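You operate a simulated robot arm through the tools that you are given. There is no shell and no other tool.

You are at the controls of a simulated robot arm. One attempt, no reset.

## Task
Clear winder A's top guides: tension down to 20 cN, disc into the dispenser, eye into the tray.
Fine: slacken before the arm swings aside; stand the eye up; leave the arm aside and the knob at free.

It is judged by the outcome, as a careful person would: the job done as asked, and still so three seconds after it is handed in. It fails if anything else is knocked over, pushed out of place, dropped, spilled or broken.

## Robot
A 7-joint arm with a two-finger parallel gripper, fixed in place. Base frame: the origin is at the foot of the arm, x ahead of it, y to its left, z up; the work surface is at about z = 1.04. Lengths are in m, angles in degrees, forces in N, time in s.
With the tool pointing down near the work surface it reaches from about 0.1 to 0.58 m from the base axis. Its first joint turns from -66.0 to 66.0 degrees. Payload 1.57 kg.
The tool frame sits at the grasp point between the pads (the TCP): z along the fingers, y along the line on which they close. The tips reach 0.03 m beyond it. The gripper opens to 0.08 m. The fingers are 0.017 m wide and 0.012 m thick; the gripper's body (0.04 by 0.082 m) begins 0.08 m behind the TCP.
Orientation is that of the tool frame in the base frame, as [roll, pitch, yaw] about the fixed x, y, z axes, in that order (R = Rz(yaw) Ry(pitch) Rx(roll)). With the fingers straight down and closing along the base's y, the tool's x points along the base's -x, its y along +y and its z along -z.

## Interface
- The arm moves only by the tool apply_moves. Its argument "deltas" is a list of rows, each a list of 7 numbers: the shift along the base's x, y, z in m, then the turn, a rotation vector about the base's x, y, z in degrees, then the gripper command, from -1 (fully open) to 1 (shut), values between in proportion. In form: [[tx, ty, tz, ax, ay, az, grip], ...]. A call has 1 to 20 rows; each row is the pose to reach, as a shift and turn from the pose commanded when the call began. Each row takes 0.2 s and may step no farther than 0.05 m and 8.6 degrees from the row before; otherwise, or with a gripper value out of range, the whole call is refused. A pose out of reach is approached as far as the arm can. The call stops where the force on the tool passes 40 N (or 10 N more than at its start, if that is more) or the arm is blocked; 0.2 s more then pass. Each finger travels about 0.072 m/s and halts on what it meets, pressing with about 38 N; the grip force reading is that of the motor and also rises with nothing between the fingers. The clock runs only during rows and for 0.2 s after the last one: add rows that repeat a pose to give the fingers time. The reply holds the time, the measured pose of the TCP, the force on the tool along the base axes, the opening and the grip force, in the units named above and with some noise, with the torque about the TCP (base axes, N m) and any sound that the robot's microphone picked up, and new pictures: "views" is both (left out), scene, wrist or none.
- Cameras (640 x 400 px; columns grow to the right, rows downward): "scene" is fixed at [0.0584, 0.429, 1.4348]; the picture's right is [-0.77, -0.64, 0.00], its down [-0.29, 0.35, -0.89] and it looks along [0.57, -0.68, -0.45] (base axes); focal length 355 px, centre (320, 200). "wrist" rides on the gripper at [0.072, -0.007, -0.122] in the tool frame; the picture's right is [0.09, 1.00, 0.00], its down [-0.84, 0.08, -0.54] and it looks along [-0.54, 0.05, 0.84] (tool axes); focal length 238 px, centre (320, 200). There is no depth. A picture from a camera that has moved, and an enlarged one, comes with that camera's place and axes in the base frame and with its lens.
- enlarge(camera, box): a new picture of the part [left, top, right, bottom] of that camera's present view, enlarged. The clock stands still meanwhile.
- hand_in(): hands the job in; it is judged then, once.

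Places have to be worked out from the pictures, the camera data and where the tool is seen. Open the gripper and draw the arm clear of the work before you hand the job in, unless the task says otherwise.

The tools are called after "Call:" as name(argument=value, ...) on one line, values as JSON. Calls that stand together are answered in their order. apply_moves: Moves the arm, as the interface text tells. Its arguments: {"type":"object","properties":{"deltas":{"type":"array"},"views":{"type":"string","enum":["both","scene","wrist","none"]}},"required":["deltas"]} The other tools are called the same way: enlarge (camera, box) takes an enlarged picture of a part of a camera's view; hand_in () hands the job in.

At the start:

```text
time: 0.0
tcp_pos: [0.3025, -0.0981, 1.2945]
tcp_rot: [179.9, 0.0, -180.0]
ft_force: [0.0, 1.2, 0.3]
ft_torque: [0.03, 0.0, 0.01]
grip_width: 0.0802
grip_force: 0.0
```

scene: 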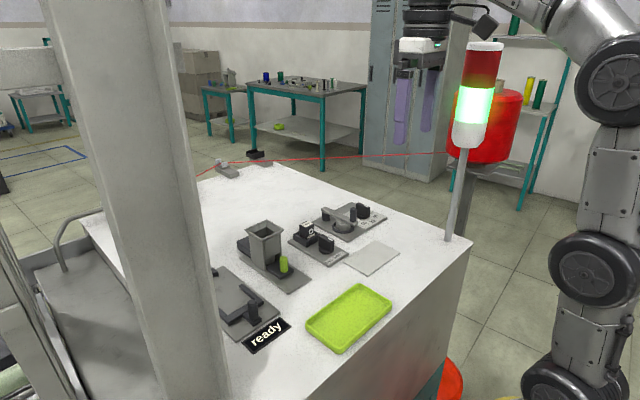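
wrist: 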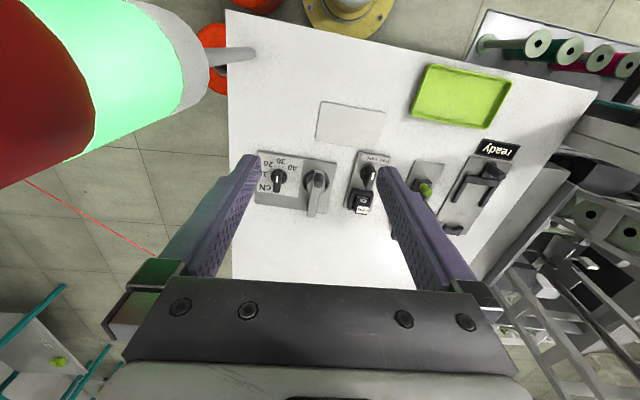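

The scene shows a table with several devices; I'll enlarge both views to identify them before moving.

Call:
enlarge(camera="scene", box=[200, 180, 410, 311])

Call:
enlarge(camera="wrist", box=[230, 130, 390, 230])

Call:
enlarge(camera="wrist", box=[360, 120, 540, 240])

Call:
enlarge(camera="scene", box=[190, 130, 480, 311])

```text
3.05 times, centred on (305, 246) of scene
camera zoom: at [0.0584, 0.429, 1.4348], right [-0.77, -0.64, 0.0], down [-0.29, 0.35, -0.89], along [0.57, -0.68, -0.45], focal length 1082 px, centre (366, 61)
```

zoom: 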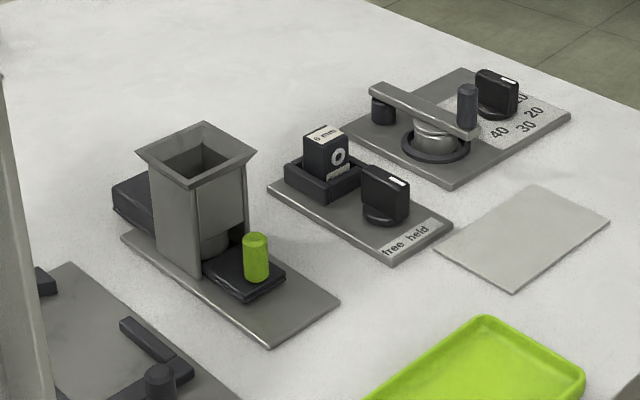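

```text
4.00 times, centred on (310, 180) of wrist
camera zoom: at [0.2295, -0.106, 1.4174], right [-0.09, 1.0, 0.0], down [0.84, 0.08, 0.54], along [0.54, 0.05, -0.84], focal length 953 px, centre (360, 280)
```

zoom: 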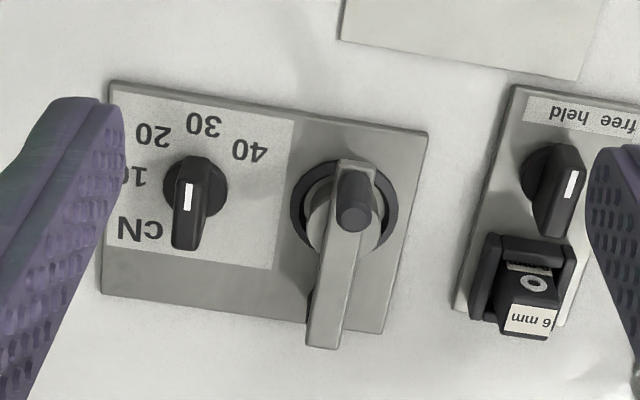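

```text
3.33 times, centred on (450, 180) of wrist
camera zoom: at [0.2295, -0.106, 1.4174], right [-0.09, 1.0, 0.0], down [0.84, 0.08, 0.54], along [0.54, 0.05, -0.84], focal length 794 px, centre (-113, 267)
```

zoom: 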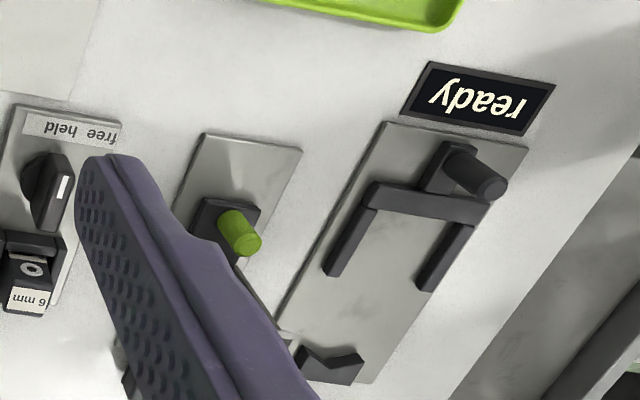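

```text
2.21 times, centred on (335, 220) of scene
camera zoom: at [0.0584, 0.429, 1.4348], right [-0.77, -0.64, 0.0], down [-0.29, 0.35, -0.89], along [0.57, -0.68, -0.45], focal length 783 px, centre (287, 155)
```

zoom: 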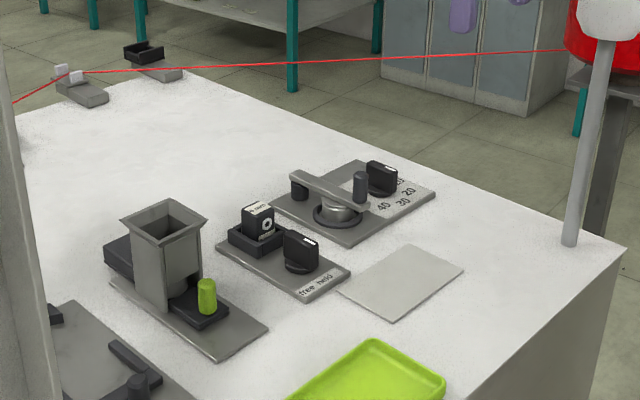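

The tension unit (knob about (0.42,-0.16), disc about (0.43,-0.09)) and the eye holder are visible. I'll move closer for a better look, keeping clear of the signal tower at about (0.24,-0.21).

Call:
apply_moves(deltas=[[0.01, 0, -0.04, 0, 0, 0, -1], [0.02, 0, -0.08, 0, 0, 0, -1], [0.03, 0, -0.11, 0, 0, 0, -1], [0.03, 0, -0.12, 0, 0, 0, -1]])

```text
time: 1.0
tcp_pos: [0.3331, -0.0969, 1.1747]
tcp_rot: [180.0, 0.1, 179.9]
ft_force: [-0.2, 0.1, 0.2]
ft_torque: [-0.03, -0.02, 0.01]
grip_width: 0.0801
grip_force: 0.0
camera wrist: at [0.2597, -0.1049, 1.2966], right [-0.09, 1.0, 0.0], down [0.84, 0.08, 0.54], along [0.54, 0.05, -0.84], focal length 238 px, centre (320, 200)
```

scene: 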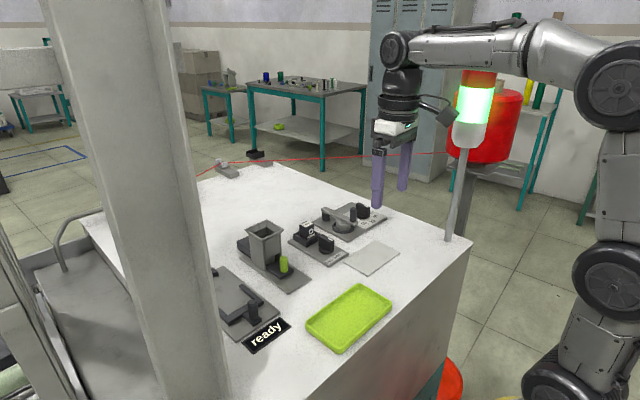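
wrist: 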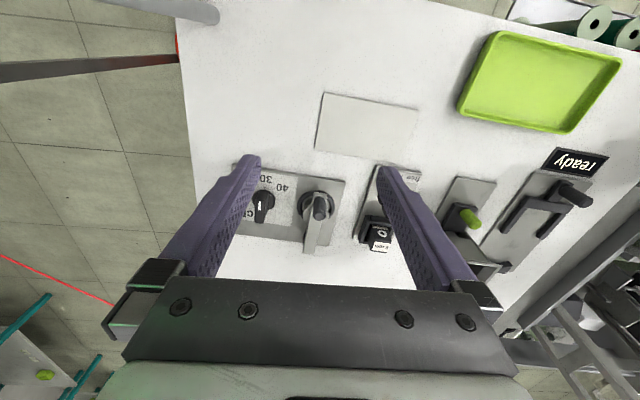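

Closer now; enlarging the tension unit and eye holder to read the pointers.

Call:
enlarge(camera="wrist", box=[220, 160, 350, 260])

Call:
enlarge(camera="wrist", box=[340, 150, 500, 280])

Call:
enlarge(camera="scene", box=[290, 195, 400, 270])

Call:
enlarge(camera="scene", box=[200, 200, 400, 360])

```text
4.00 times, centred on (285, 210) of wrist
camera zoom: at [0.2597, -0.1049, 1.2966], right [-0.09, 1.0, 0.0], down [0.84, 0.08, 0.54], along [0.54, 0.05, -0.84], focal length 953 px, centre (460, 160)
```

zoom: 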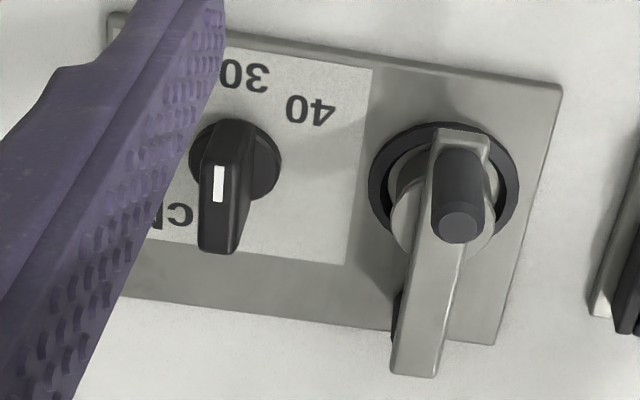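

```text
3.08 times, centred on (420, 215) of wrist
camera zoom: at [0.2597, -0.1049, 1.2966], right [-0.09, 1.0, 0.0], down [0.84, 0.08, 0.54], along [0.54, 0.05, -0.84], focal length 733 px, centre (12, 154)
```

zoom: 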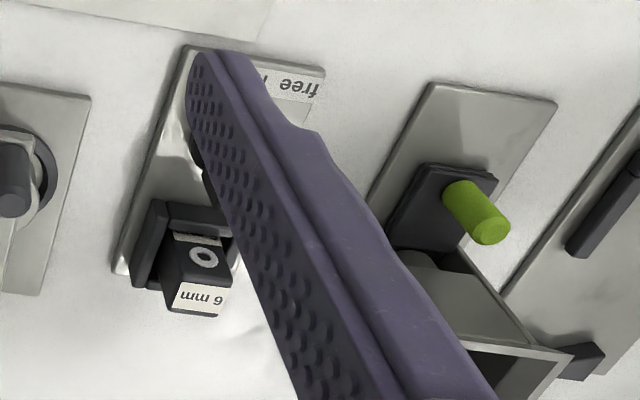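

```text
5.33 times, centred on (345, 232) of scene
camera zoom: at [0.0584, 0.429, 1.4348], right [-0.77, -0.64, 0.0], down [-0.29, 0.35, -0.89], along [0.57, -0.68, -0.45], focal length 1893 px, centre (187, 27)
```

zoom: 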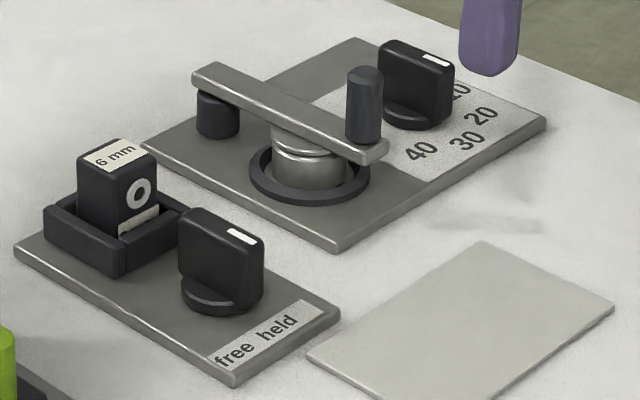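

```text
2.50 times, centred on (300, 280) of scene
camera zoom: at [0.0584, 0.429, 1.4348], right [-0.77, -0.64, 0.0], down [-0.29, 0.35, -0.89], along [0.57, -0.68, -0.45], focal length 887 px, centre (370, 0)
```

zoom: 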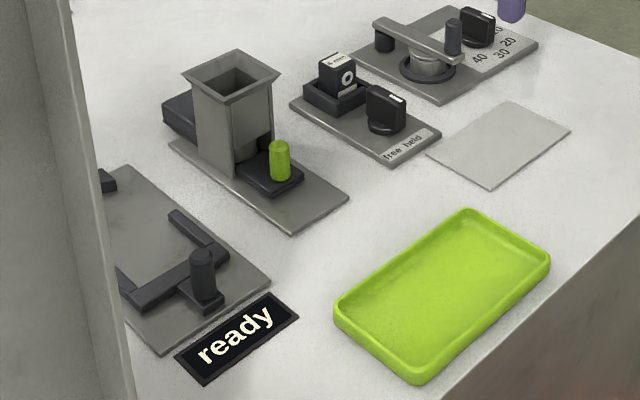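

The tension knob points at 30 (bar along -x) at about (0.424,-0.159), top about z 1.075; "20" is 45° toward -y, i.e. +45° about z. I'll hover above it with a 4 cm opening.

Call:
apply_moves(deltas=[[0.03, -0.02, -0.01, 0, 0, 0, 0], [0.06, -0.04, -0.025, 0, 0, 0, 0], [0.091, -0.062, -0.045, 0, 0, -2, 0], [0.091, -0.062, -0.045, 0, 0, -2, 0]])

```text
time: 2.0
tcp_pos: [0.4186, -0.1569, 1.1321]
tcp_rot: [180.0, 0.0, 178.0]
ft_force: [-0.3, 0.0, 0.1]
ft_torque: [0.04, 0.02, 0.0]
grip_width: 0.0401
grip_force: 0.0
camera wrist: at [0.3463, -0.1622, 1.2554], right [-0.06, 1.0, 0.0], down [0.84, 0.05, 0.54], along [0.54, 0.03, -0.84], focal length 238 px, centre (320, 200)
```

scene: 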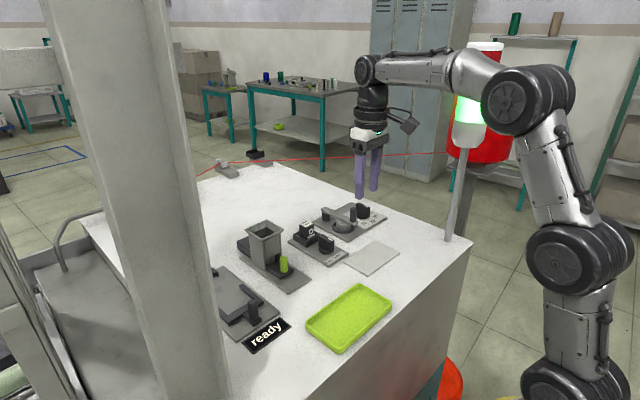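
wrist: 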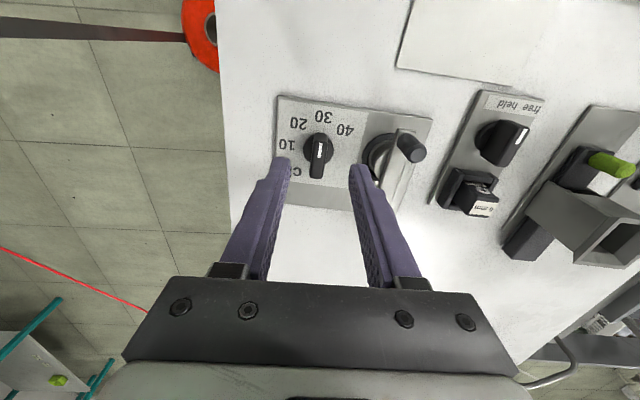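

Hovering; zooming to check alignment over the knob.

Call:
enlarge(camera="wrist", box=[260, 90, 440, 210])

Call:
enlarge(camera="wrist", box=[430, 70, 640, 280])

```text
3.33 times, centred on (350, 150) of wrist
camera zoom: at [0.3463, -0.1622, 1.2554], right [-0.06, 1.0, 0.0], down [0.84, 0.05, 0.54], along [0.54, 0.03, -0.84], focal length 794 px, centre (220, 367)
```

zoom: 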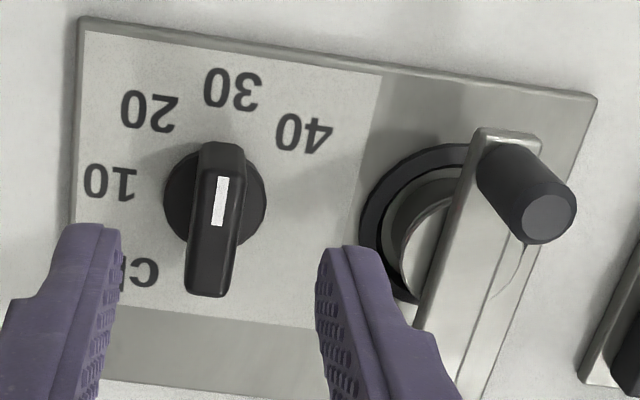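

```text
1.90 times, centred on (535, 175) of wrist
camera zoom: at [0.3463, -0.1622, 1.2554], right [-0.06, 1.0, 0.0], down [0.84, 0.05, 0.54], along [0.54, 0.03, -0.84], focal length 454 px, centre (-90, 248)
```

zoom: 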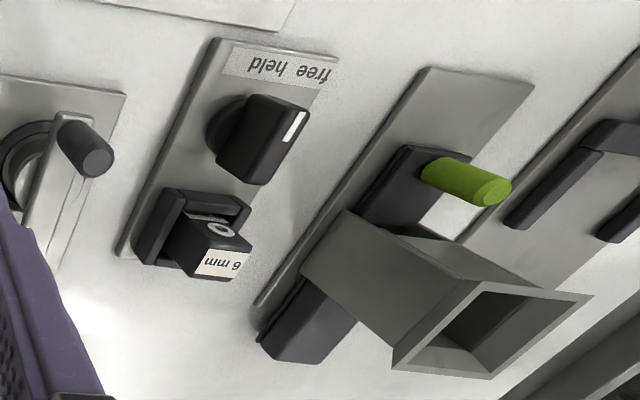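

Plate yaw is about -5°, knob pointing squarely at 30, centre (0.424,-0.159). Descending around it with yaw trimmed -3°.

Call:
apply_moves(deltas=[[0.0005, 0.0005, -0.015, 0, 0, -3, 0], [0.0005, 0.0005, -0.03, 0, 0, -3, 0], [0.0005, 0.0005, -0.0415, 0, 0, -3, 0], [0.0005, 0.0005, -0.0415, 0, 0, -3, 0]])

```text
time: 3.0
tcp_pos: [0.4211, -0.1578, 1.0896]
tcp_rot: [180.0, 0.0, 175.0]
ft_force: [0.0, -1.2, 0.1]
ft_torque: [0.02, -0.02, 0.01]
grip_width: 0.0401
grip_force: 0.0
camera wrist: at [0.3491, -0.1597, 1.2121], right [0.0, 1.0, 0.0], down [0.84, 0.0, 0.54], along [0.54, 0.0, -0.84], focal length 238 px, centre (320, 200)
```

scene: 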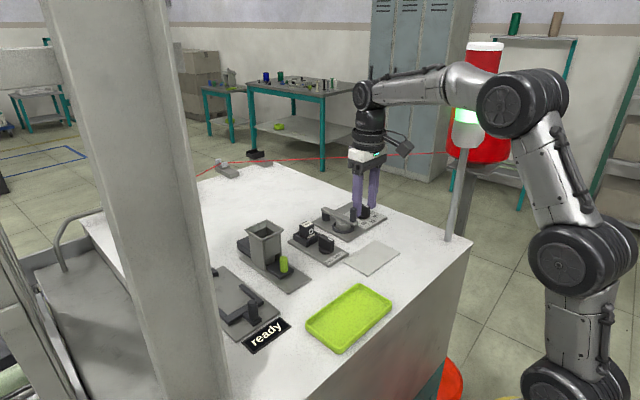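
wrist: 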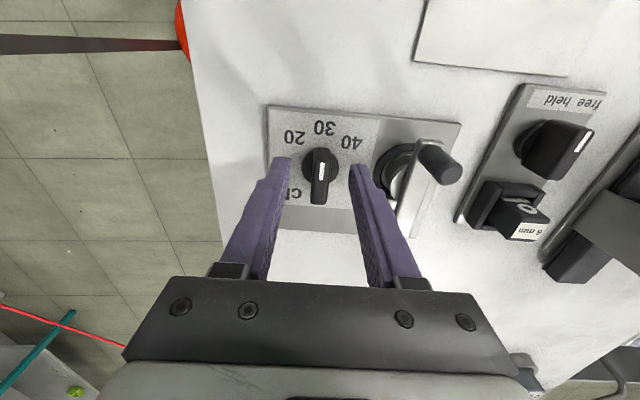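

Fingers straddle the bar; closing on it.

Call:
apply_moves(deltas=[[0.002, 0, 0, 0, 0, 0, 0.4], [0.002, 0, 0, 0, 0, 0, 0.8], [0.002, 0, 0, 0, 0, 0, 1], [0.002, 0, 0, 0, 0, 0, 1]], views="wrist")

```text
time: 4.0
tcp_pos: [0.4252, -0.1586, 1.0887]
tcp_rot: [179.8, 0.0, 175.0]
ft_force: [-2.2, 9.8, 0.3]
ft_torque: [0.08, -0.1, 0.03]
grip_width: 0.0116
grip_force: 29.0
camera wrist: at [0.3517, -0.1596, 1.2118], right [-0.01, 1.0, 0.0], down [0.84, 0.0, 0.54], along [0.54, 0.0, -0.84], focal length 238 px, centre (320, 200)
```

wrist: 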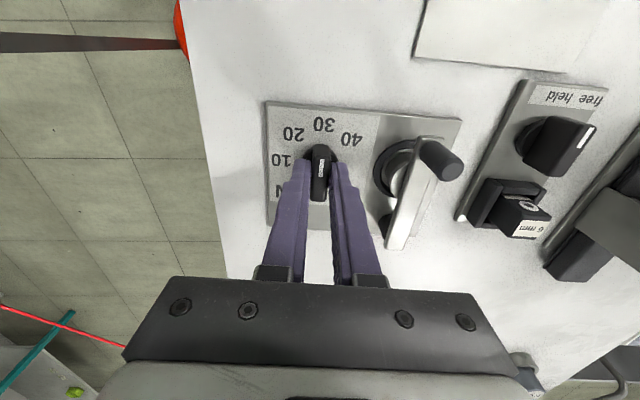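

Knob gripped (11.6 mm). A 10 N side load suggests shifting +1 mm in y; now turning +45° about z.

Call:
apply_moves(deltas=[[0, 0.001, 0, 0, 0, 7.5, 1], [0, 0.001, 0, 0, 0, 15, 1], [0, 0.001, 0, 0, 0, 22.5, 1], [0, 0.001, 0, 0, 0, 30, 1], [0, 0.001, 0, 0, 0, 37.5, 1], [0, 0.001, 0, 0, 0, 45, 1], [0, 0.001, 0, 0, 0, 45, 1]])

```text
time: 5.6
tcp_pos: [0.4243, -0.1591, 1.0885]
tcp_rot: [180.0, -0.2, -139.9]
ft_force: [-14.0, 2.9, 4.9]
ft_torque: [0.35, -0.13, 0.04]
grip_width: 0.012
grip_force: 29.5
camera wrist: at [0.3736, -0.2113, 1.2118], right [-0.71, 0.7, 0.0], down [0.59, 0.6, 0.54], along [0.38, 0.39, -0.84], focal length 238 px, centre (320, 200)
```

scene: 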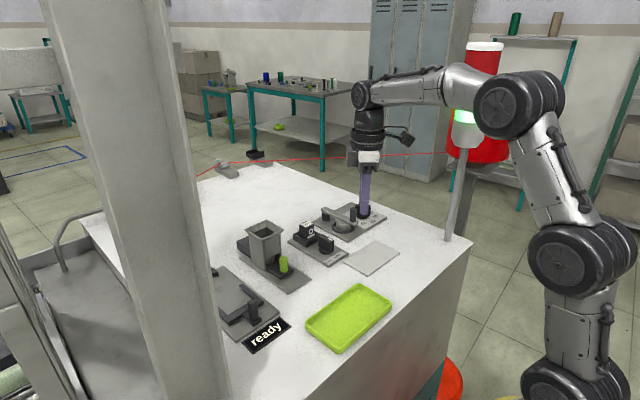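
wrist: 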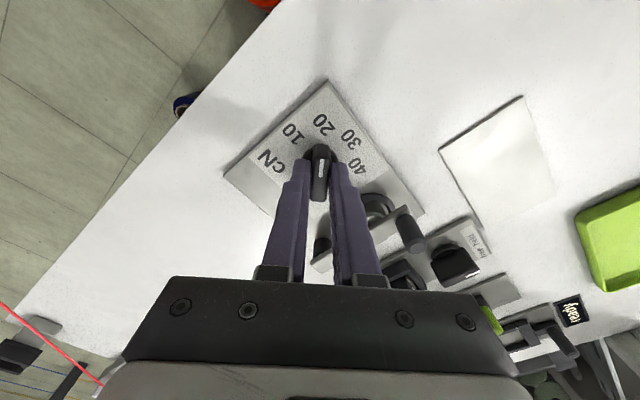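

The knob turned with the gripper and now seems to point at 20. Opening and lifting, then checking.

Call:
apply_moves(deltas=[[0, 0, 0, 0, 0, 0, 0.4], [0, 0, 0, 0, 0, 0, 0], [0, 0, 0.001, 0, 0, 0, 0], [0, 0, 0.03, 0, 0, 0, 0], [0, 0, 0.06, 0, 0, 0, 0], [0, 0, 0.06, 0, 0, 0, 0]])

Call:
enlarge(camera="wrist", box=[220, 60, 440, 210])

Call:
enlarge(camera="scene", box=[290, 195, 400, 270])

```text
time: 7.0
tcp_pos: [0.4264, -0.1572, 1.1488]
tcp_rot: [180.0, -0.1, -140.0]
ft_force: [0.9, 0.5, 0.1]
ft_torque: [0.03, 0.01, 0.0]
grip_width: 0.0401
grip_force: 0.2
camera wrist: at [0.3759, -0.2109, 1.2712], right [-0.71, 0.7, 0.0], down [0.59, 0.6, 0.54], along [0.38, 0.39, -0.84], focal length 238 px, centre (320, 200)
```

scene: 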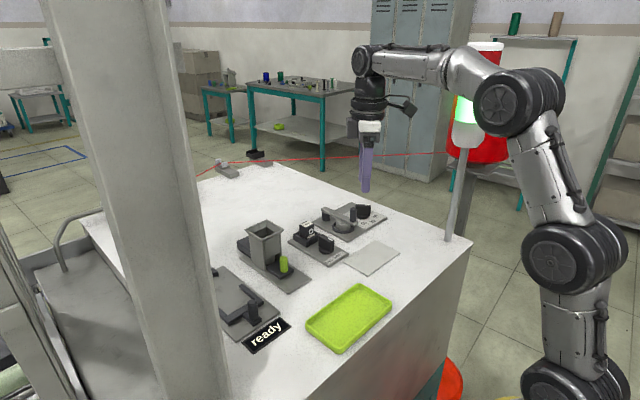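
wrist: 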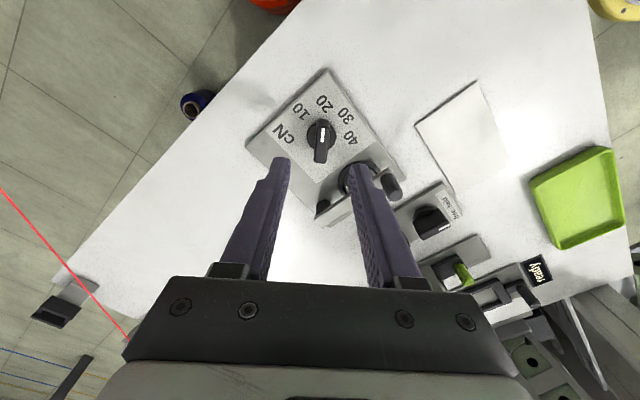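

```text
2.67 times, centred on (330, 135) of wrist
camera zoom: at [0.3759, -0.2109, 1.2712], right [-0.71, 0.7, 0.0], down [0.59, 0.6, 0.54], along [0.38, 0.39, -0.84], focal length 636 px, centre (293, 373)
```

zoom: 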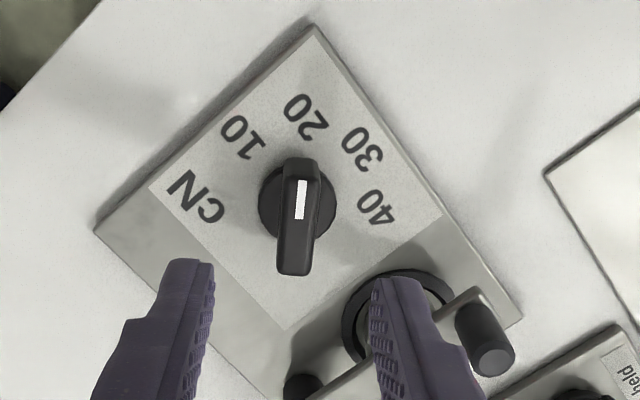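

```text
5.33 times, centred on (345, 232) of scene
camera zoom: at [0.0584, 0.429, 1.4348], right [-0.77, -0.64, 0.0], down [-0.29, 0.35, -0.89], along [0.57, -0.68, -0.45], focal length 1893 px, centre (187, 27)
```

zoom: 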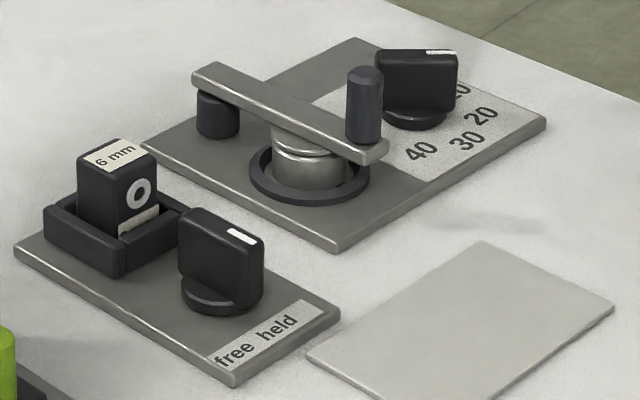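

The pointer lies squarely at 20 (both ~40° in base frame). Now moving above the eye-holder knob at about (0.405,-0.010), turning back to yaw 175.

Call:
apply_moves(deltas=[[-0.003, 0.024, 0.01, 0, 0, -8, 0], [-0.006, 0.048, 0.01, 0, 0, -16, 0], [-0.01, 0.072, 0.01, 0, 0, -24, 0], [-0.014, 0.096, 0.005, 0, 0, -32, 0], [-0.018, 0.12, 0.0, 0, 0, -40, 0], [-0.022, 0.147, -0.005, 0, 0, -45, 0], [-0.022, 0.147, -0.01, 0, 0, -45, 0]])

Call:
enlarge(camera="wrist", box=[230, 60, 450, 220])

Call:
enlarge(camera="wrist", box=[400, 60, 640, 280])

```text
time: 8.6
tcp_pos: [0.4038, -0.0125, 1.1378]
tcp_rot: [-180.0, 0.0, 174.9]
ft_force: [0.3, -0.5, 0.2]
ft_torque: [0.03, -0.03, 0.01]
grip_width: 0.0397
grip_force: 0.1
camera wrist: at [0.3312, -0.0135, 1.2609], right [0.0, 1.0, 0.0], down [0.84, 0.0, 0.54], along [0.54, 0.0, -0.84], focal length 238 px, centre (320, 200)
```

scene: 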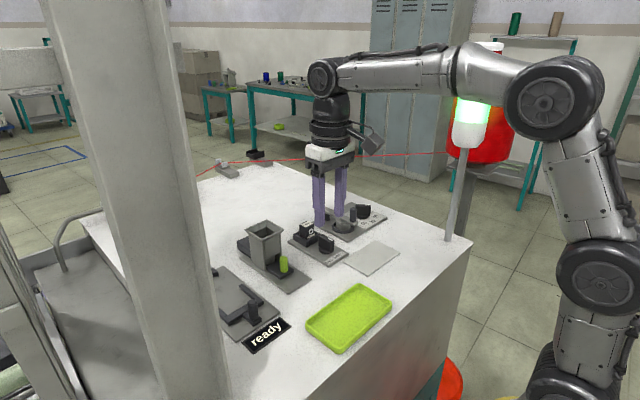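
wrist: 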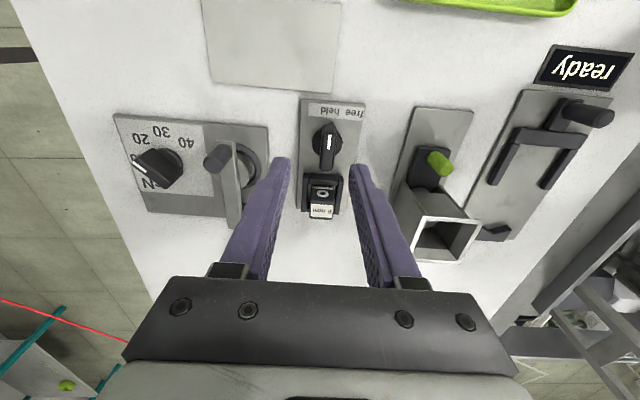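

```text
2.50 times, centred on (340, 140) of wrist
camera zoom: at [0.3312, -0.0135, 1.2609], right [0.0, 1.0, 0.0], down [0.84, 0.0, 0.54], along [0.54, 0.0, -0.84], focal length 596 px, centre (270, 350)
```

zoom: 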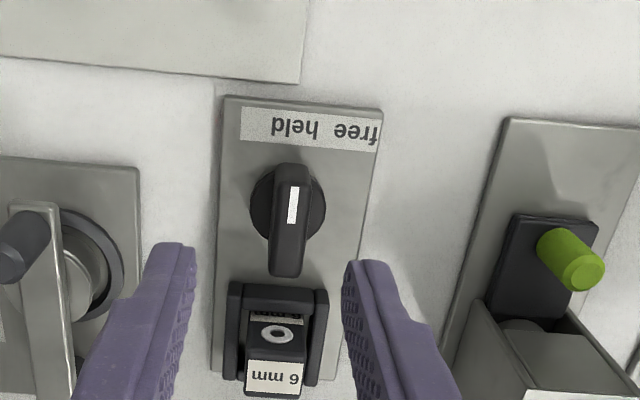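

```text
1.82 times, centred on (520, 170) of wrist
camera zoom: at [0.3312, -0.0135, 1.2609], right [0.0, 1.0, 0.0], down [0.84, 0.0, 0.54], along [0.54, 0.0, -0.84], focal length 433 px, centre (-44, 254)
```

zoom: 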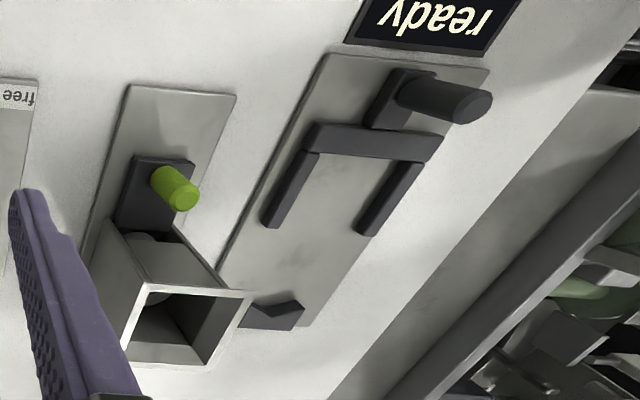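

Eye knob is centred about (0.403,-0.007) pointing at held; "free" lies about 45° toward +y (-45° about z). Descending onto it and closing.

Call:
apply_moves(deltas=[[-0.001, 0.0045, -0.015, 0, 0, 0, 0], [-0.001, 0.0045, -0.035, 0, 0, 0, 0], [-0.001, 0.0045, -0.05, 0, 0, 0, 0], [-0.001, 0.0045, -0.05, 0, 0, 0, 0], [-0.001, 0.0045, -0.05, 0, 0, 0, 0.5], [-0.001, 0.0045, -0.05, 0, 0, 0, 0.9], [-0.001, 0.0045, -0.05, 0, 0, 0, 1], [-0.001, 0.0045, -0.05, 0, 0, 0, 1]])

```text
time: 10.4
tcp_pos: [0.4039, -0.0055, 1.0884]
tcp_rot: [179.4, -0.1, 175.0]
ft_force: [1.2, 31.3, -3.4]
ft_torque: [0.08, -0.44, 0.08]
grip_width: 0.0117
grip_force: 29.0
camera wrist: at [0.3311, -0.0083, 1.2108], right [-0.01, 1.0, 0.01], down [0.84, 0.0, 0.54], along [0.54, 0.01, -0.84], focal length 238 px, centre (320, 200)
```

scene: 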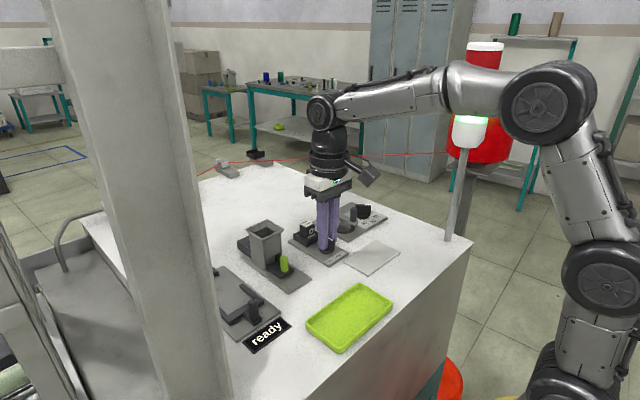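
wrist: 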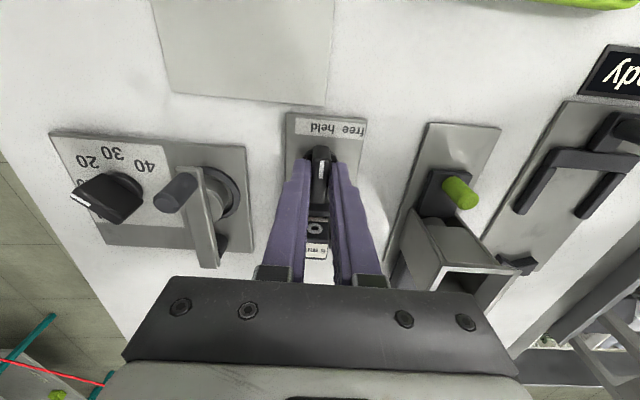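

A 31 N side load says the knob centre is about 3 mm further +y; I'll relieve that first, then turn.

Call:
apply_moves(deltas=[[0, 0.0015, 0, 0, 0, 0, 1], [0, 0.003, 0, 0, 0, 0, 1], [0, 0.003, 0, 0, 0, 0, 1]], views="none")

```text
time: 11.2
tcp_pos: [0.4038, -0.0069, 1.0886]
tcp_rot: [-180.0, 0.1, 174.8]
ft_force: [11.0, 8.0, -3.2]
ft_torque: [0.37, 0.39, 0.04]
grip_width: 0.0118
grip_force: 29.2
```

Load is down to ~13 N; turning the knob -45° to free.

Call:
apply_moves(deltas=[[0, 0, 0, 0, 0, -7.5, 1], [0, 0, 0, 0, 0, -15, 1], [0, 0, 0, 0, 0, -22.5, 1], [0, 0, 0, 0, 0, -30, 1], [0, 0, 0, 0, 0, -37.5, 1], [0, 0, 0, 0, 0, -45, 1], [0, 0, 0, 0, 0, -45, 1]])

```text
time: 12.8
tcp_pos: [0.4039, -0.0035, 1.088]
tcp_rot: [179.6, 0.1, 129.9]
ft_force: [25.7, 9.5, -19.6]
ft_torque: [0.12, -0.13, 0.05]
grip_width: 0.0118
grip_force: 28.7
camera wrist: at [0.3517, 0.0459, 1.211], right [0.7, 0.71, 0.0], down [0.59, -0.59, 0.54], along [0.39, -0.38, -0.84], focal length 238 px, centre (320, 200)
```

scene: 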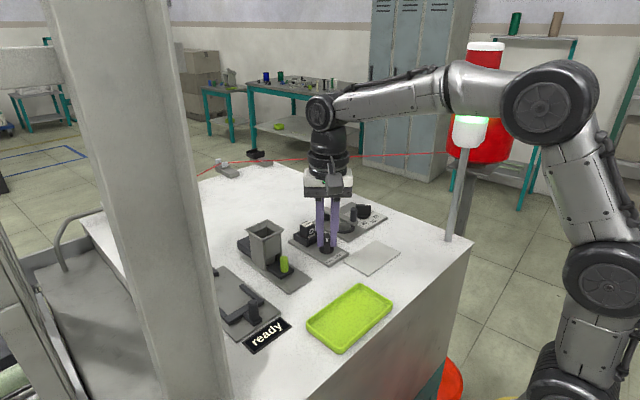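
wrist: 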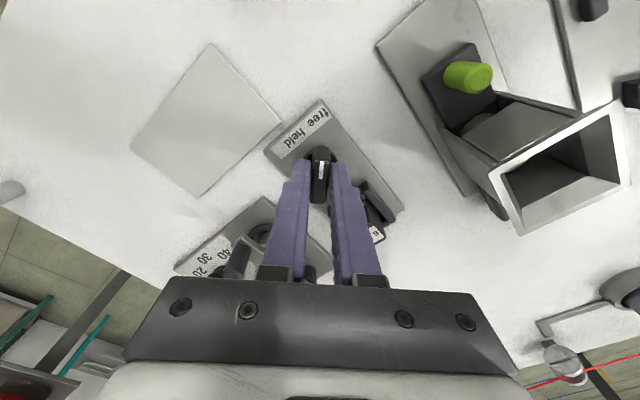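

The knob now points at "free". Releasing with a small opening (holder is close) and lifting.

Call:
apply_moves(deltas=[[0, 0, 0, 0, 0, 0, 0.6], [0, 0, 0, 0, 0, 0, 0.45], [0, 0, 0.001, 0, 0, 0, 0.45], [0, 0, 0.025, 0, 0, 0, 0.45], [0, 0, 0.06, 0, 0, 0, 0.45], [0, 0, 0.06, 0, 0, 0, 0.45]])

Call:
enlarge(camera="wrist", box=[240, 70, 440, 230])

Call:
enlarge(camera="scene", box=[290, 195, 400, 270])

```text
time: 14.2
tcp_pos: [0.4006, -0.0045, 1.1508]
tcp_rot: [-180.0, 0.0, 129.9]
ft_force: [0.5, -0.5, 0.4]
ft_torque: [0.01, 0.0, -0.03]
grip_width: 0.0221
grip_force: 0.0
camera wrist: at [0.3485, 0.0447, 1.2727], right [0.7, 0.71, 0.0], down [0.6, -0.59, 0.54], along [0.38, -0.38, -0.84], focal length 238 px, centre (320, 200)
```

scene: 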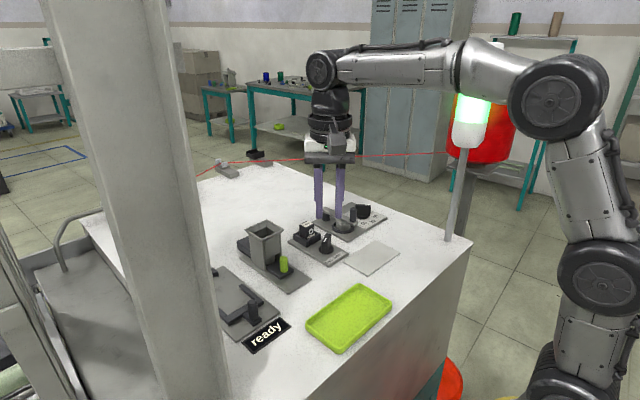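
wrist: 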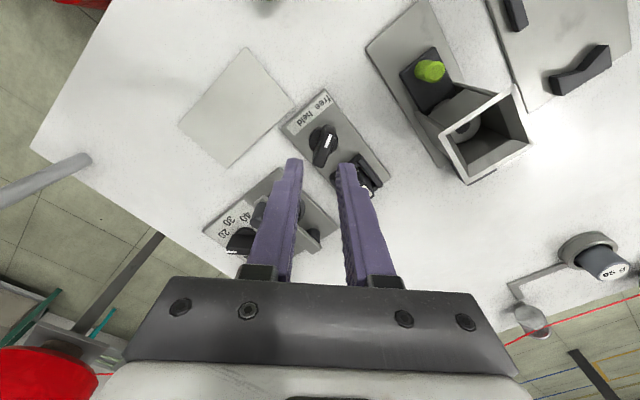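

```text
2.50 times, centred on (340, 150) of wrist
camera zoom: at [0.3485, 0.0447, 1.2727], right [0.7, 0.71, 0.0], down [0.6, -0.59, 0.54], along [0.38, -0.38, -0.84], focal length 596 px, centre (270, 325)
```

zoom: 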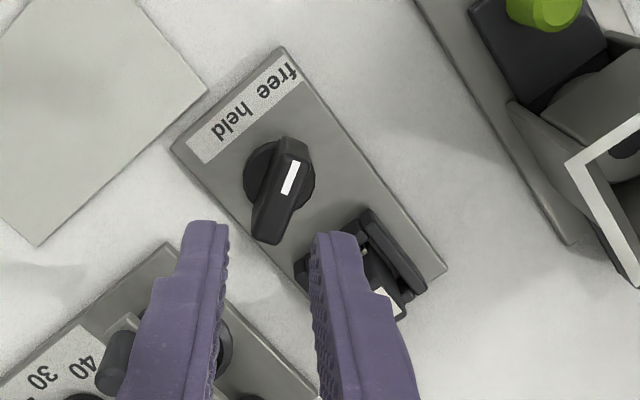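

```text
5.33 times, centred on (345, 232) of scene
camera zoom: at [0.0584, 0.429, 1.4348], right [-0.77, -0.64, 0.0], down [-0.29, 0.35, -0.89], along [0.57, -0.68, -0.45], focal length 1893 px, centre (187, 27)
```

zoom: 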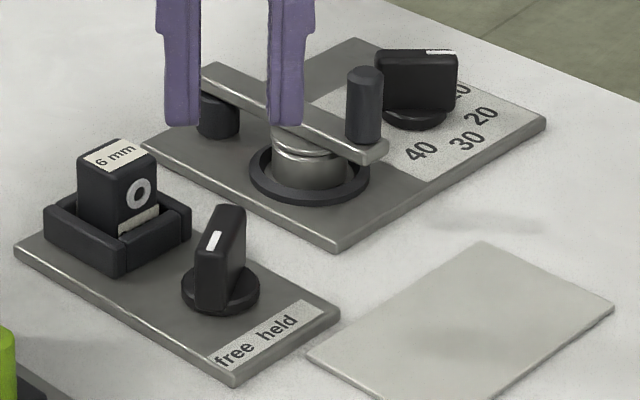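

The knob snapped past 50° to about 60° — evidently its free detent. Now moving to hover over the eye, about (0.460,-0.012), top z ≈1.08.

Call:
apply_moves(deltas=[[0.01, -0.001, 0, 0, 0, 8, 0.3], [0.02, -0.003, 0, 0, 0, 16, 0], [0.03, -0.004, 0, 0, 0, 24, 0], [0.04, -0.006, 0, 0, 0, 32, 0], [0.05, -0.007, 0, 0, 0, 40, 0], [0.057, -0.008, -0.005, 0, 0, 45, 0], [0.057, -0.008, -0.008, 0, 0, 45, 0], [0.057, -0.008, -0.008, 0, 0, 45, 0]])

Call:
enlarge(camera="wrist", box=[240, 70, 420, 210])

Call:
enlarge(camera="scene", box=[280, 175, 390, 270])

```text
time: 16.0
tcp_pos: [0.4596, -0.011, 1.1404]
tcp_rot: [-179.9, 0.0, 175.1]
ft_force: [-1.1, 1.0, 0.2]
ft_torque: [0.0, 0.0, 0.04]
grip_width: 0.04
grip_force: 0.1
camera wrist: at [0.386, -0.0133, 1.2634], right [-0.01, 1.0, 0.0], down [0.84, 0.0, 0.54], along [0.54, 0.0, -0.84], focal length 238 px, centre (320, 200)
```

scene: 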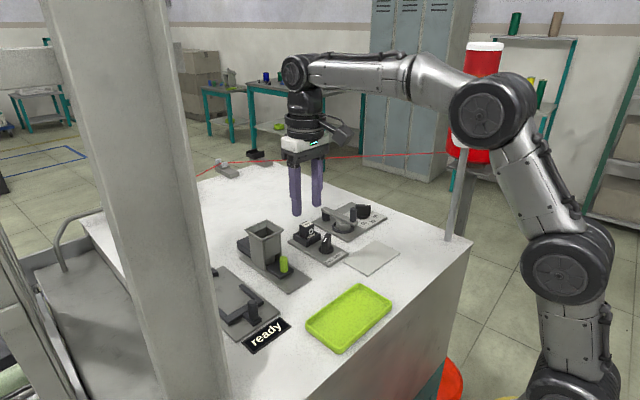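
wrist: 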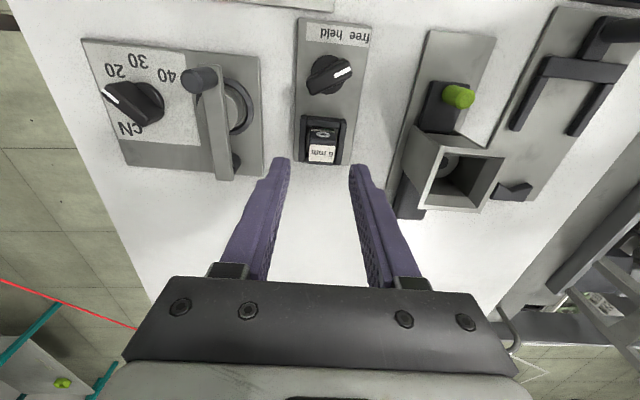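

```text
2.86 times, centred on (330, 140) of wrist
camera zoom: at [0.386, -0.0133, 1.2634], right [-0.01, 1.0, 0.0], down [0.84, 0.0, 0.54], along [0.54, 0.0, -0.84], focal length 681 px, centre (291, 371)
```

zoom: 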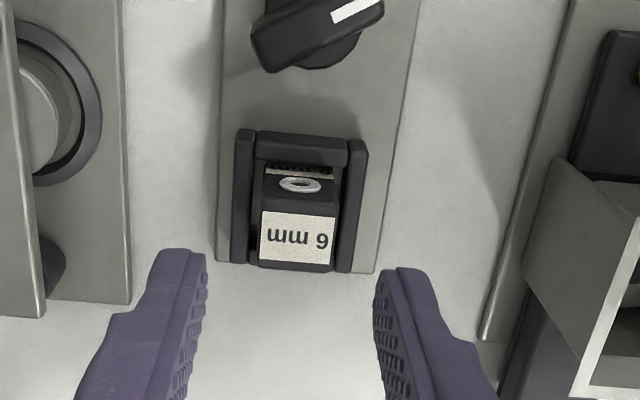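

```text
4.21 times, centred on (335, 222) of scene
camera zoom: at [0.0584, 0.429, 1.4348], right [-0.77, -0.64, 0.0], down [-0.29, 0.35, -0.89], along [0.57, -0.68, -0.45], focal length 1494 px, centre (257, 105)
```

zoom: 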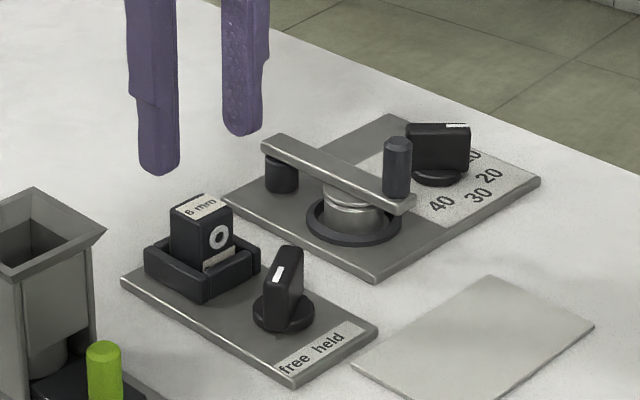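

Eye centre is about (0.458,-0.0113), gripper well aligned. Descending to TCP z≈1.096 (tips above the holder walls) and closing.

Call:
apply_moves(deltas=[[-0.001, 0.001, -0.015, 0, 0, 0, 0], [-0.001, 0.001, -0.03, 0, 0, 0, 0], [-0.001, 0.001, -0.044, 0, 0, 0, 0], [-0.001, 0.001, -0.044, 0, 0, 0, 0], [-0.001, 0.001, -0.044, 0, 0, 0, 0.3], [-0.001, 0.001, -0.044, 0, 0, 0, 0.6], [-0.001, 0.001, -0.044, 0, 0, 0, 0.9], [-0.001, 0.001, -0.044, 0, 0, 0, 1]])

Call:
enlarge(camera="scene", box=[280, 175, 390, 270])

```text
time: 17.8
tcp_pos: [0.4575, -0.0111, 1.095]
tcp_rot: [-180.0, 0.0, 175.1]
ft_force: [-0.2, -0.2, -0.3]
ft_torque: [0.01, -0.01, -0.06]
grip_width: 0.0206
grip_force: 34.3
camera wrist: at [0.3843, -0.0129, 1.2185], right [0.0, 1.0, 0.0], down [0.84, 0.0, 0.54], along [0.54, 0.0, -0.84], focal length 238 px, centre (320, 200)
```

scene: 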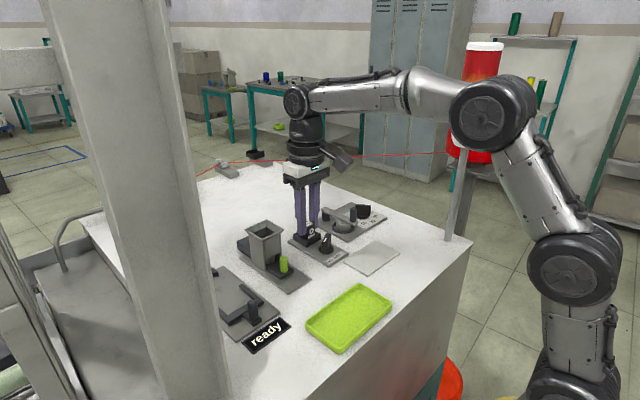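
wrist: 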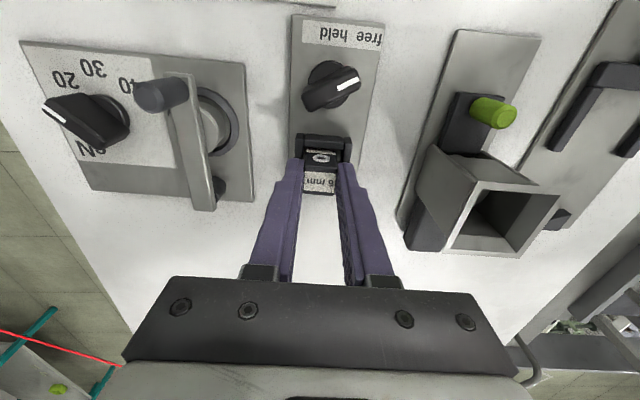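

```text
4.21 times, centred on (335, 222) of scene
camera zoom: at [0.0584, 0.429, 1.4348], right [-0.77, -0.64, 0.0], down [-0.29, 0.35, -0.89], along [0.57, -0.68, -0.45], focal length 1494 px, centre (257, 105)
```

zoom: 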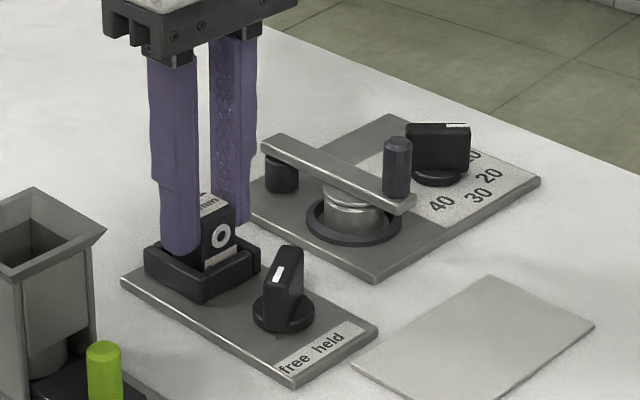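

Gripped at 20.6 mm with no side load. Lifting slowly while watching the force.

Call:
apply_moves(deltas=[[0, 0, 0.003, 0, 0, 0, 1], [0, 0, 0.012, 0, 0, 0, 1], [0, 0, 0.03, 0, 0, 0, 1], [0, 0, 0.05, 0, 0, 0, 1], [0, 0, 0.07, 0, 0, 0, 1], [0, 0, 0.07, 0, 0, 0, 1]])

Call:
enlarge(camera="scene", box=[270, 150, 380, 260])

```text
time: 19.2
tcp_pos: [0.4601, -0.0103, 1.166]
tcp_rot: [-180.0, 0.0, 174.9]
ft_force: [-0.6, -0.8, -0.8]
ft_torque: [0.0, -0.02, -0.02]
grip_width: 0.0205
grip_force: 34.0
camera wrist: at [0.3875, -0.0122, 1.2894], right [0.0, 1.0, 0.0], down [0.84, 0.0, 0.54], along [0.54, 0.0, -0.84], focal length 238 px, centre (320, 200)
```

scene: 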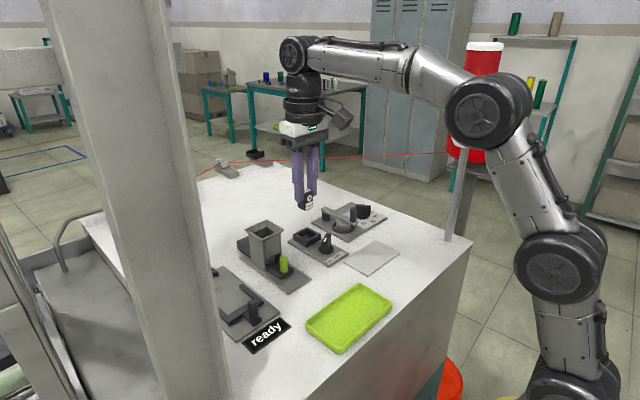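
wrist: 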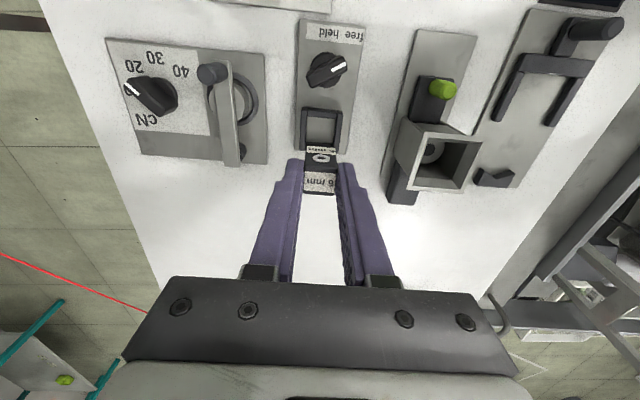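

```text
3.64 times, centred on (325, 205) of scene
camera zoom: at [0.0584, 0.429, 1.4348], right [-0.77, -0.64, 0.0], down [-0.29, 0.35, -0.89], along [0.57, -0.68, -0.45], focal length 1291 px, centre (302, 182)
```

zoom: 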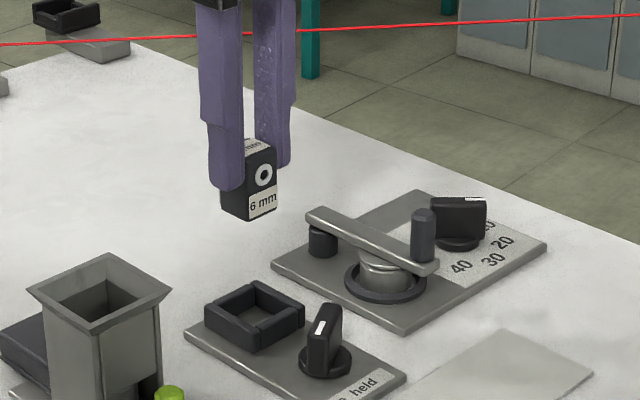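

The eye is free, label upright, bottom about 49 mm below the TCP. Carrying it at height to above the tray centre (about (0.27,0.106)).

Call:
apply_moves(deltas=[[-0.03, 0.003, 0.005, 0, 0, 0, 1], [-0.065, 0.015, 0.005, 0, 0, 0, 1], [-0.1, 0.035, 0.005, 0, 0, 0, 1], [-0.13, 0.06, 0, 0, 0, 0, 1], [-0.16, 0.085, 0, 0, 0, 0, 1], [-0.189, 0.116, 0, 0, 0, 0, 1], [-0.189, 0.116, 0, 0, 0, 0, 1]])

```text
time: 20.8
tcp_pos: [0.2672, 0.1064, 1.1681]
tcp_rot: [-180.0, 0.0, 175.0]
ft_force: [1.5, 0.3, 0.3]
ft_torque: [0.03, 0.01, 0.0]
grip_width: 0.0208
grip_force: 34.6
camera wrist: at [0.1947, 0.1046, 1.2903], right [0.0, 1.0, 0.0], down [0.84, 0.0, 0.54], along [0.54, 0.0, -0.84], focal length 238 px, centre (320, 200)
```

scene: 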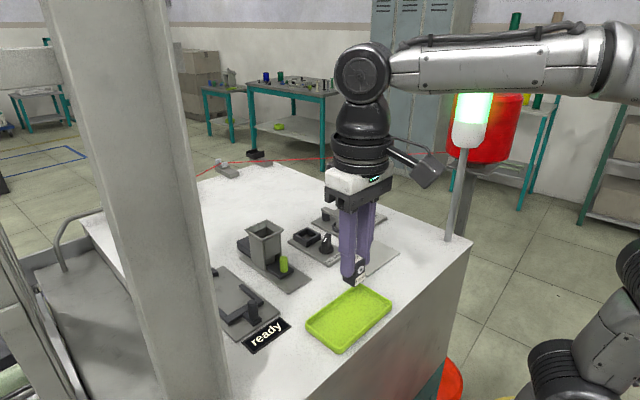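
wrist: 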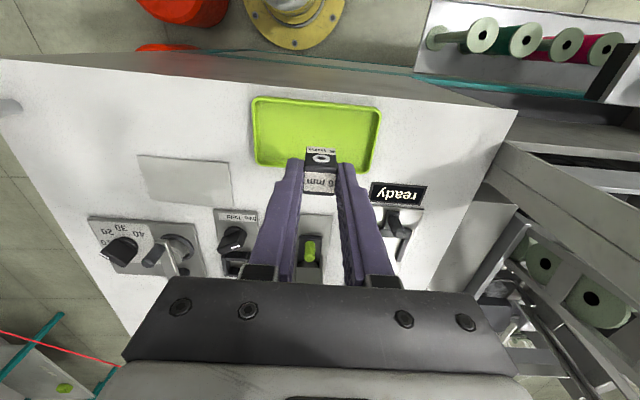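

Tray centre computes to about (0.275,0.100). Descending to just above the floor.

Call:
apply_moves(deltas=[[0.005, -0.004, -0.02, 0, 0, 0, 1], [0.005, -0.004, -0.045, 0, 0, 0, 1], [0.005, -0.004, -0.062, 0, 0, 0, 1], [0.005, -0.004, -0.067, 0, 0, 0, 1], [0.005, -0.004, -0.067, 0, 0, 0, 1]])

Call:
enlarge(camera="scene", box=[290, 240, 410, 360])

```text
time: 22.0
tcp_pos: [0.2746, 0.1014, 1.0999]
tcp_rot: [-180.0, 0.1, 175.0]
ft_force: [-0.1, 0.3, 0.7]
ft_torque: [-0.02, 0.02, 0.0]
grip_width: 0.0206
grip_force: 34.0
camera wrist: at [0.2012, 0.0985, 1.2223], right [0.0, 1.0, 0.0], down [0.84, 0.0, 0.54], along [0.54, 0.0, -0.84], focal length 238 px, centre (320, 200)
```

scene: 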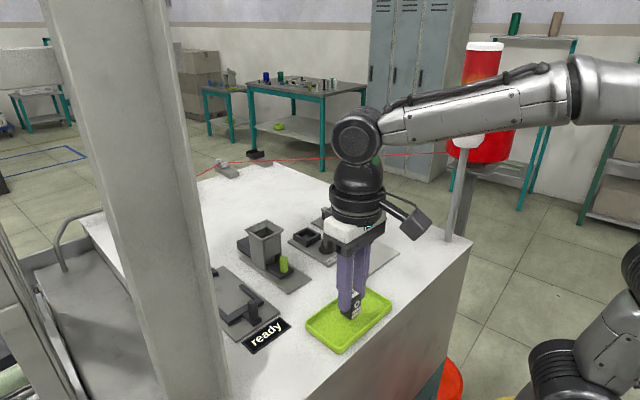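
wrist: 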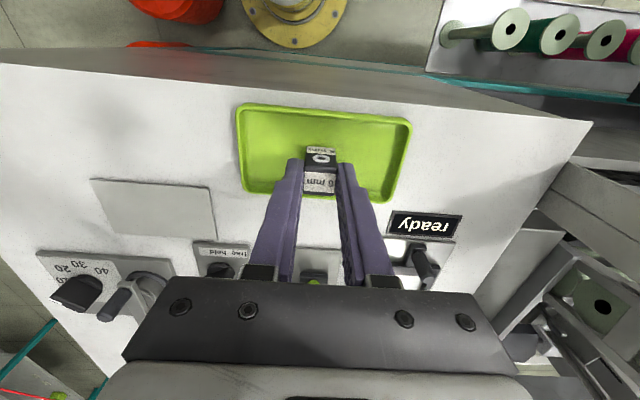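

```text
3.33 times, centred on (350, 300) of scene
camera zoom: at [0.0584, 0.429, 1.4348], right [-0.77, -0.64, 0.0], down [-0.29, 0.35, -0.89], along [0.57, -0.68, -0.45], focal length 1183 px, centre (220, -133)
```

zoom: 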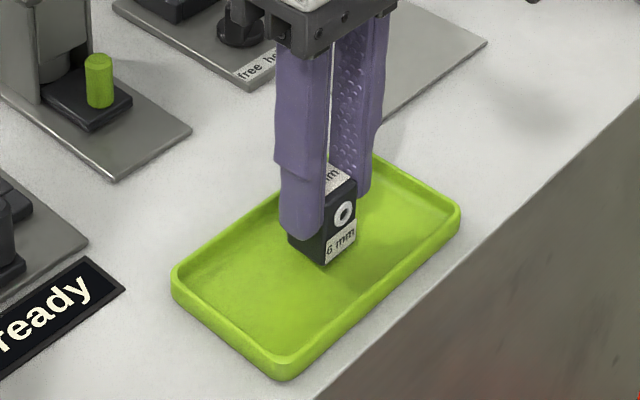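

Eye bottom is ~1.051, a few mm above the tray floor. Lowering in millimetre steps, watching force.

Call:
apply_moves(deltas=[[0, 0, -0.001, 0, 0, 0, 1], [0, 0, -0.002, 0, 0, 0, 1], [0, 0, -0.003, 0, 0, 0, 1], [0, 0, -0.004, 0, 0, 0, 1], [0, 0, -0.004, 0, 0, 0, 1]], views="none")

```text
time: 23.2
tcp_pos: [0.274, 0.1005, 1.0956]
tcp_rot: [-179.9, 0.0, 174.9]
ft_force: [-0.4, 0.5, -1.0]
ft_torque: [0.02, 0.01, 0.02]
grip_width: 0.0208
grip_force: 34.4
```

No contact yet; continuing down in small steps.

Call:
apply_moves(deltas=[[0, 0, -0.001, 0, 0, 0, 1], [0, 0, -0.002, 0, 0, 0, 1], [0, 0, -0.002, 0, 0, 0, 1]], views="none")

```text
time: 24.0
tcp_pos: [0.2742, 0.1, 1.0932]
tcp_rot: [-180.0, 0.1, 175.0]
ft_force: [-1.3, -1.5, 6.9]
ft_torque: [-0.04, 0.06, -0.01]
grip_width: 0.0211
grip_force: 34.1
```

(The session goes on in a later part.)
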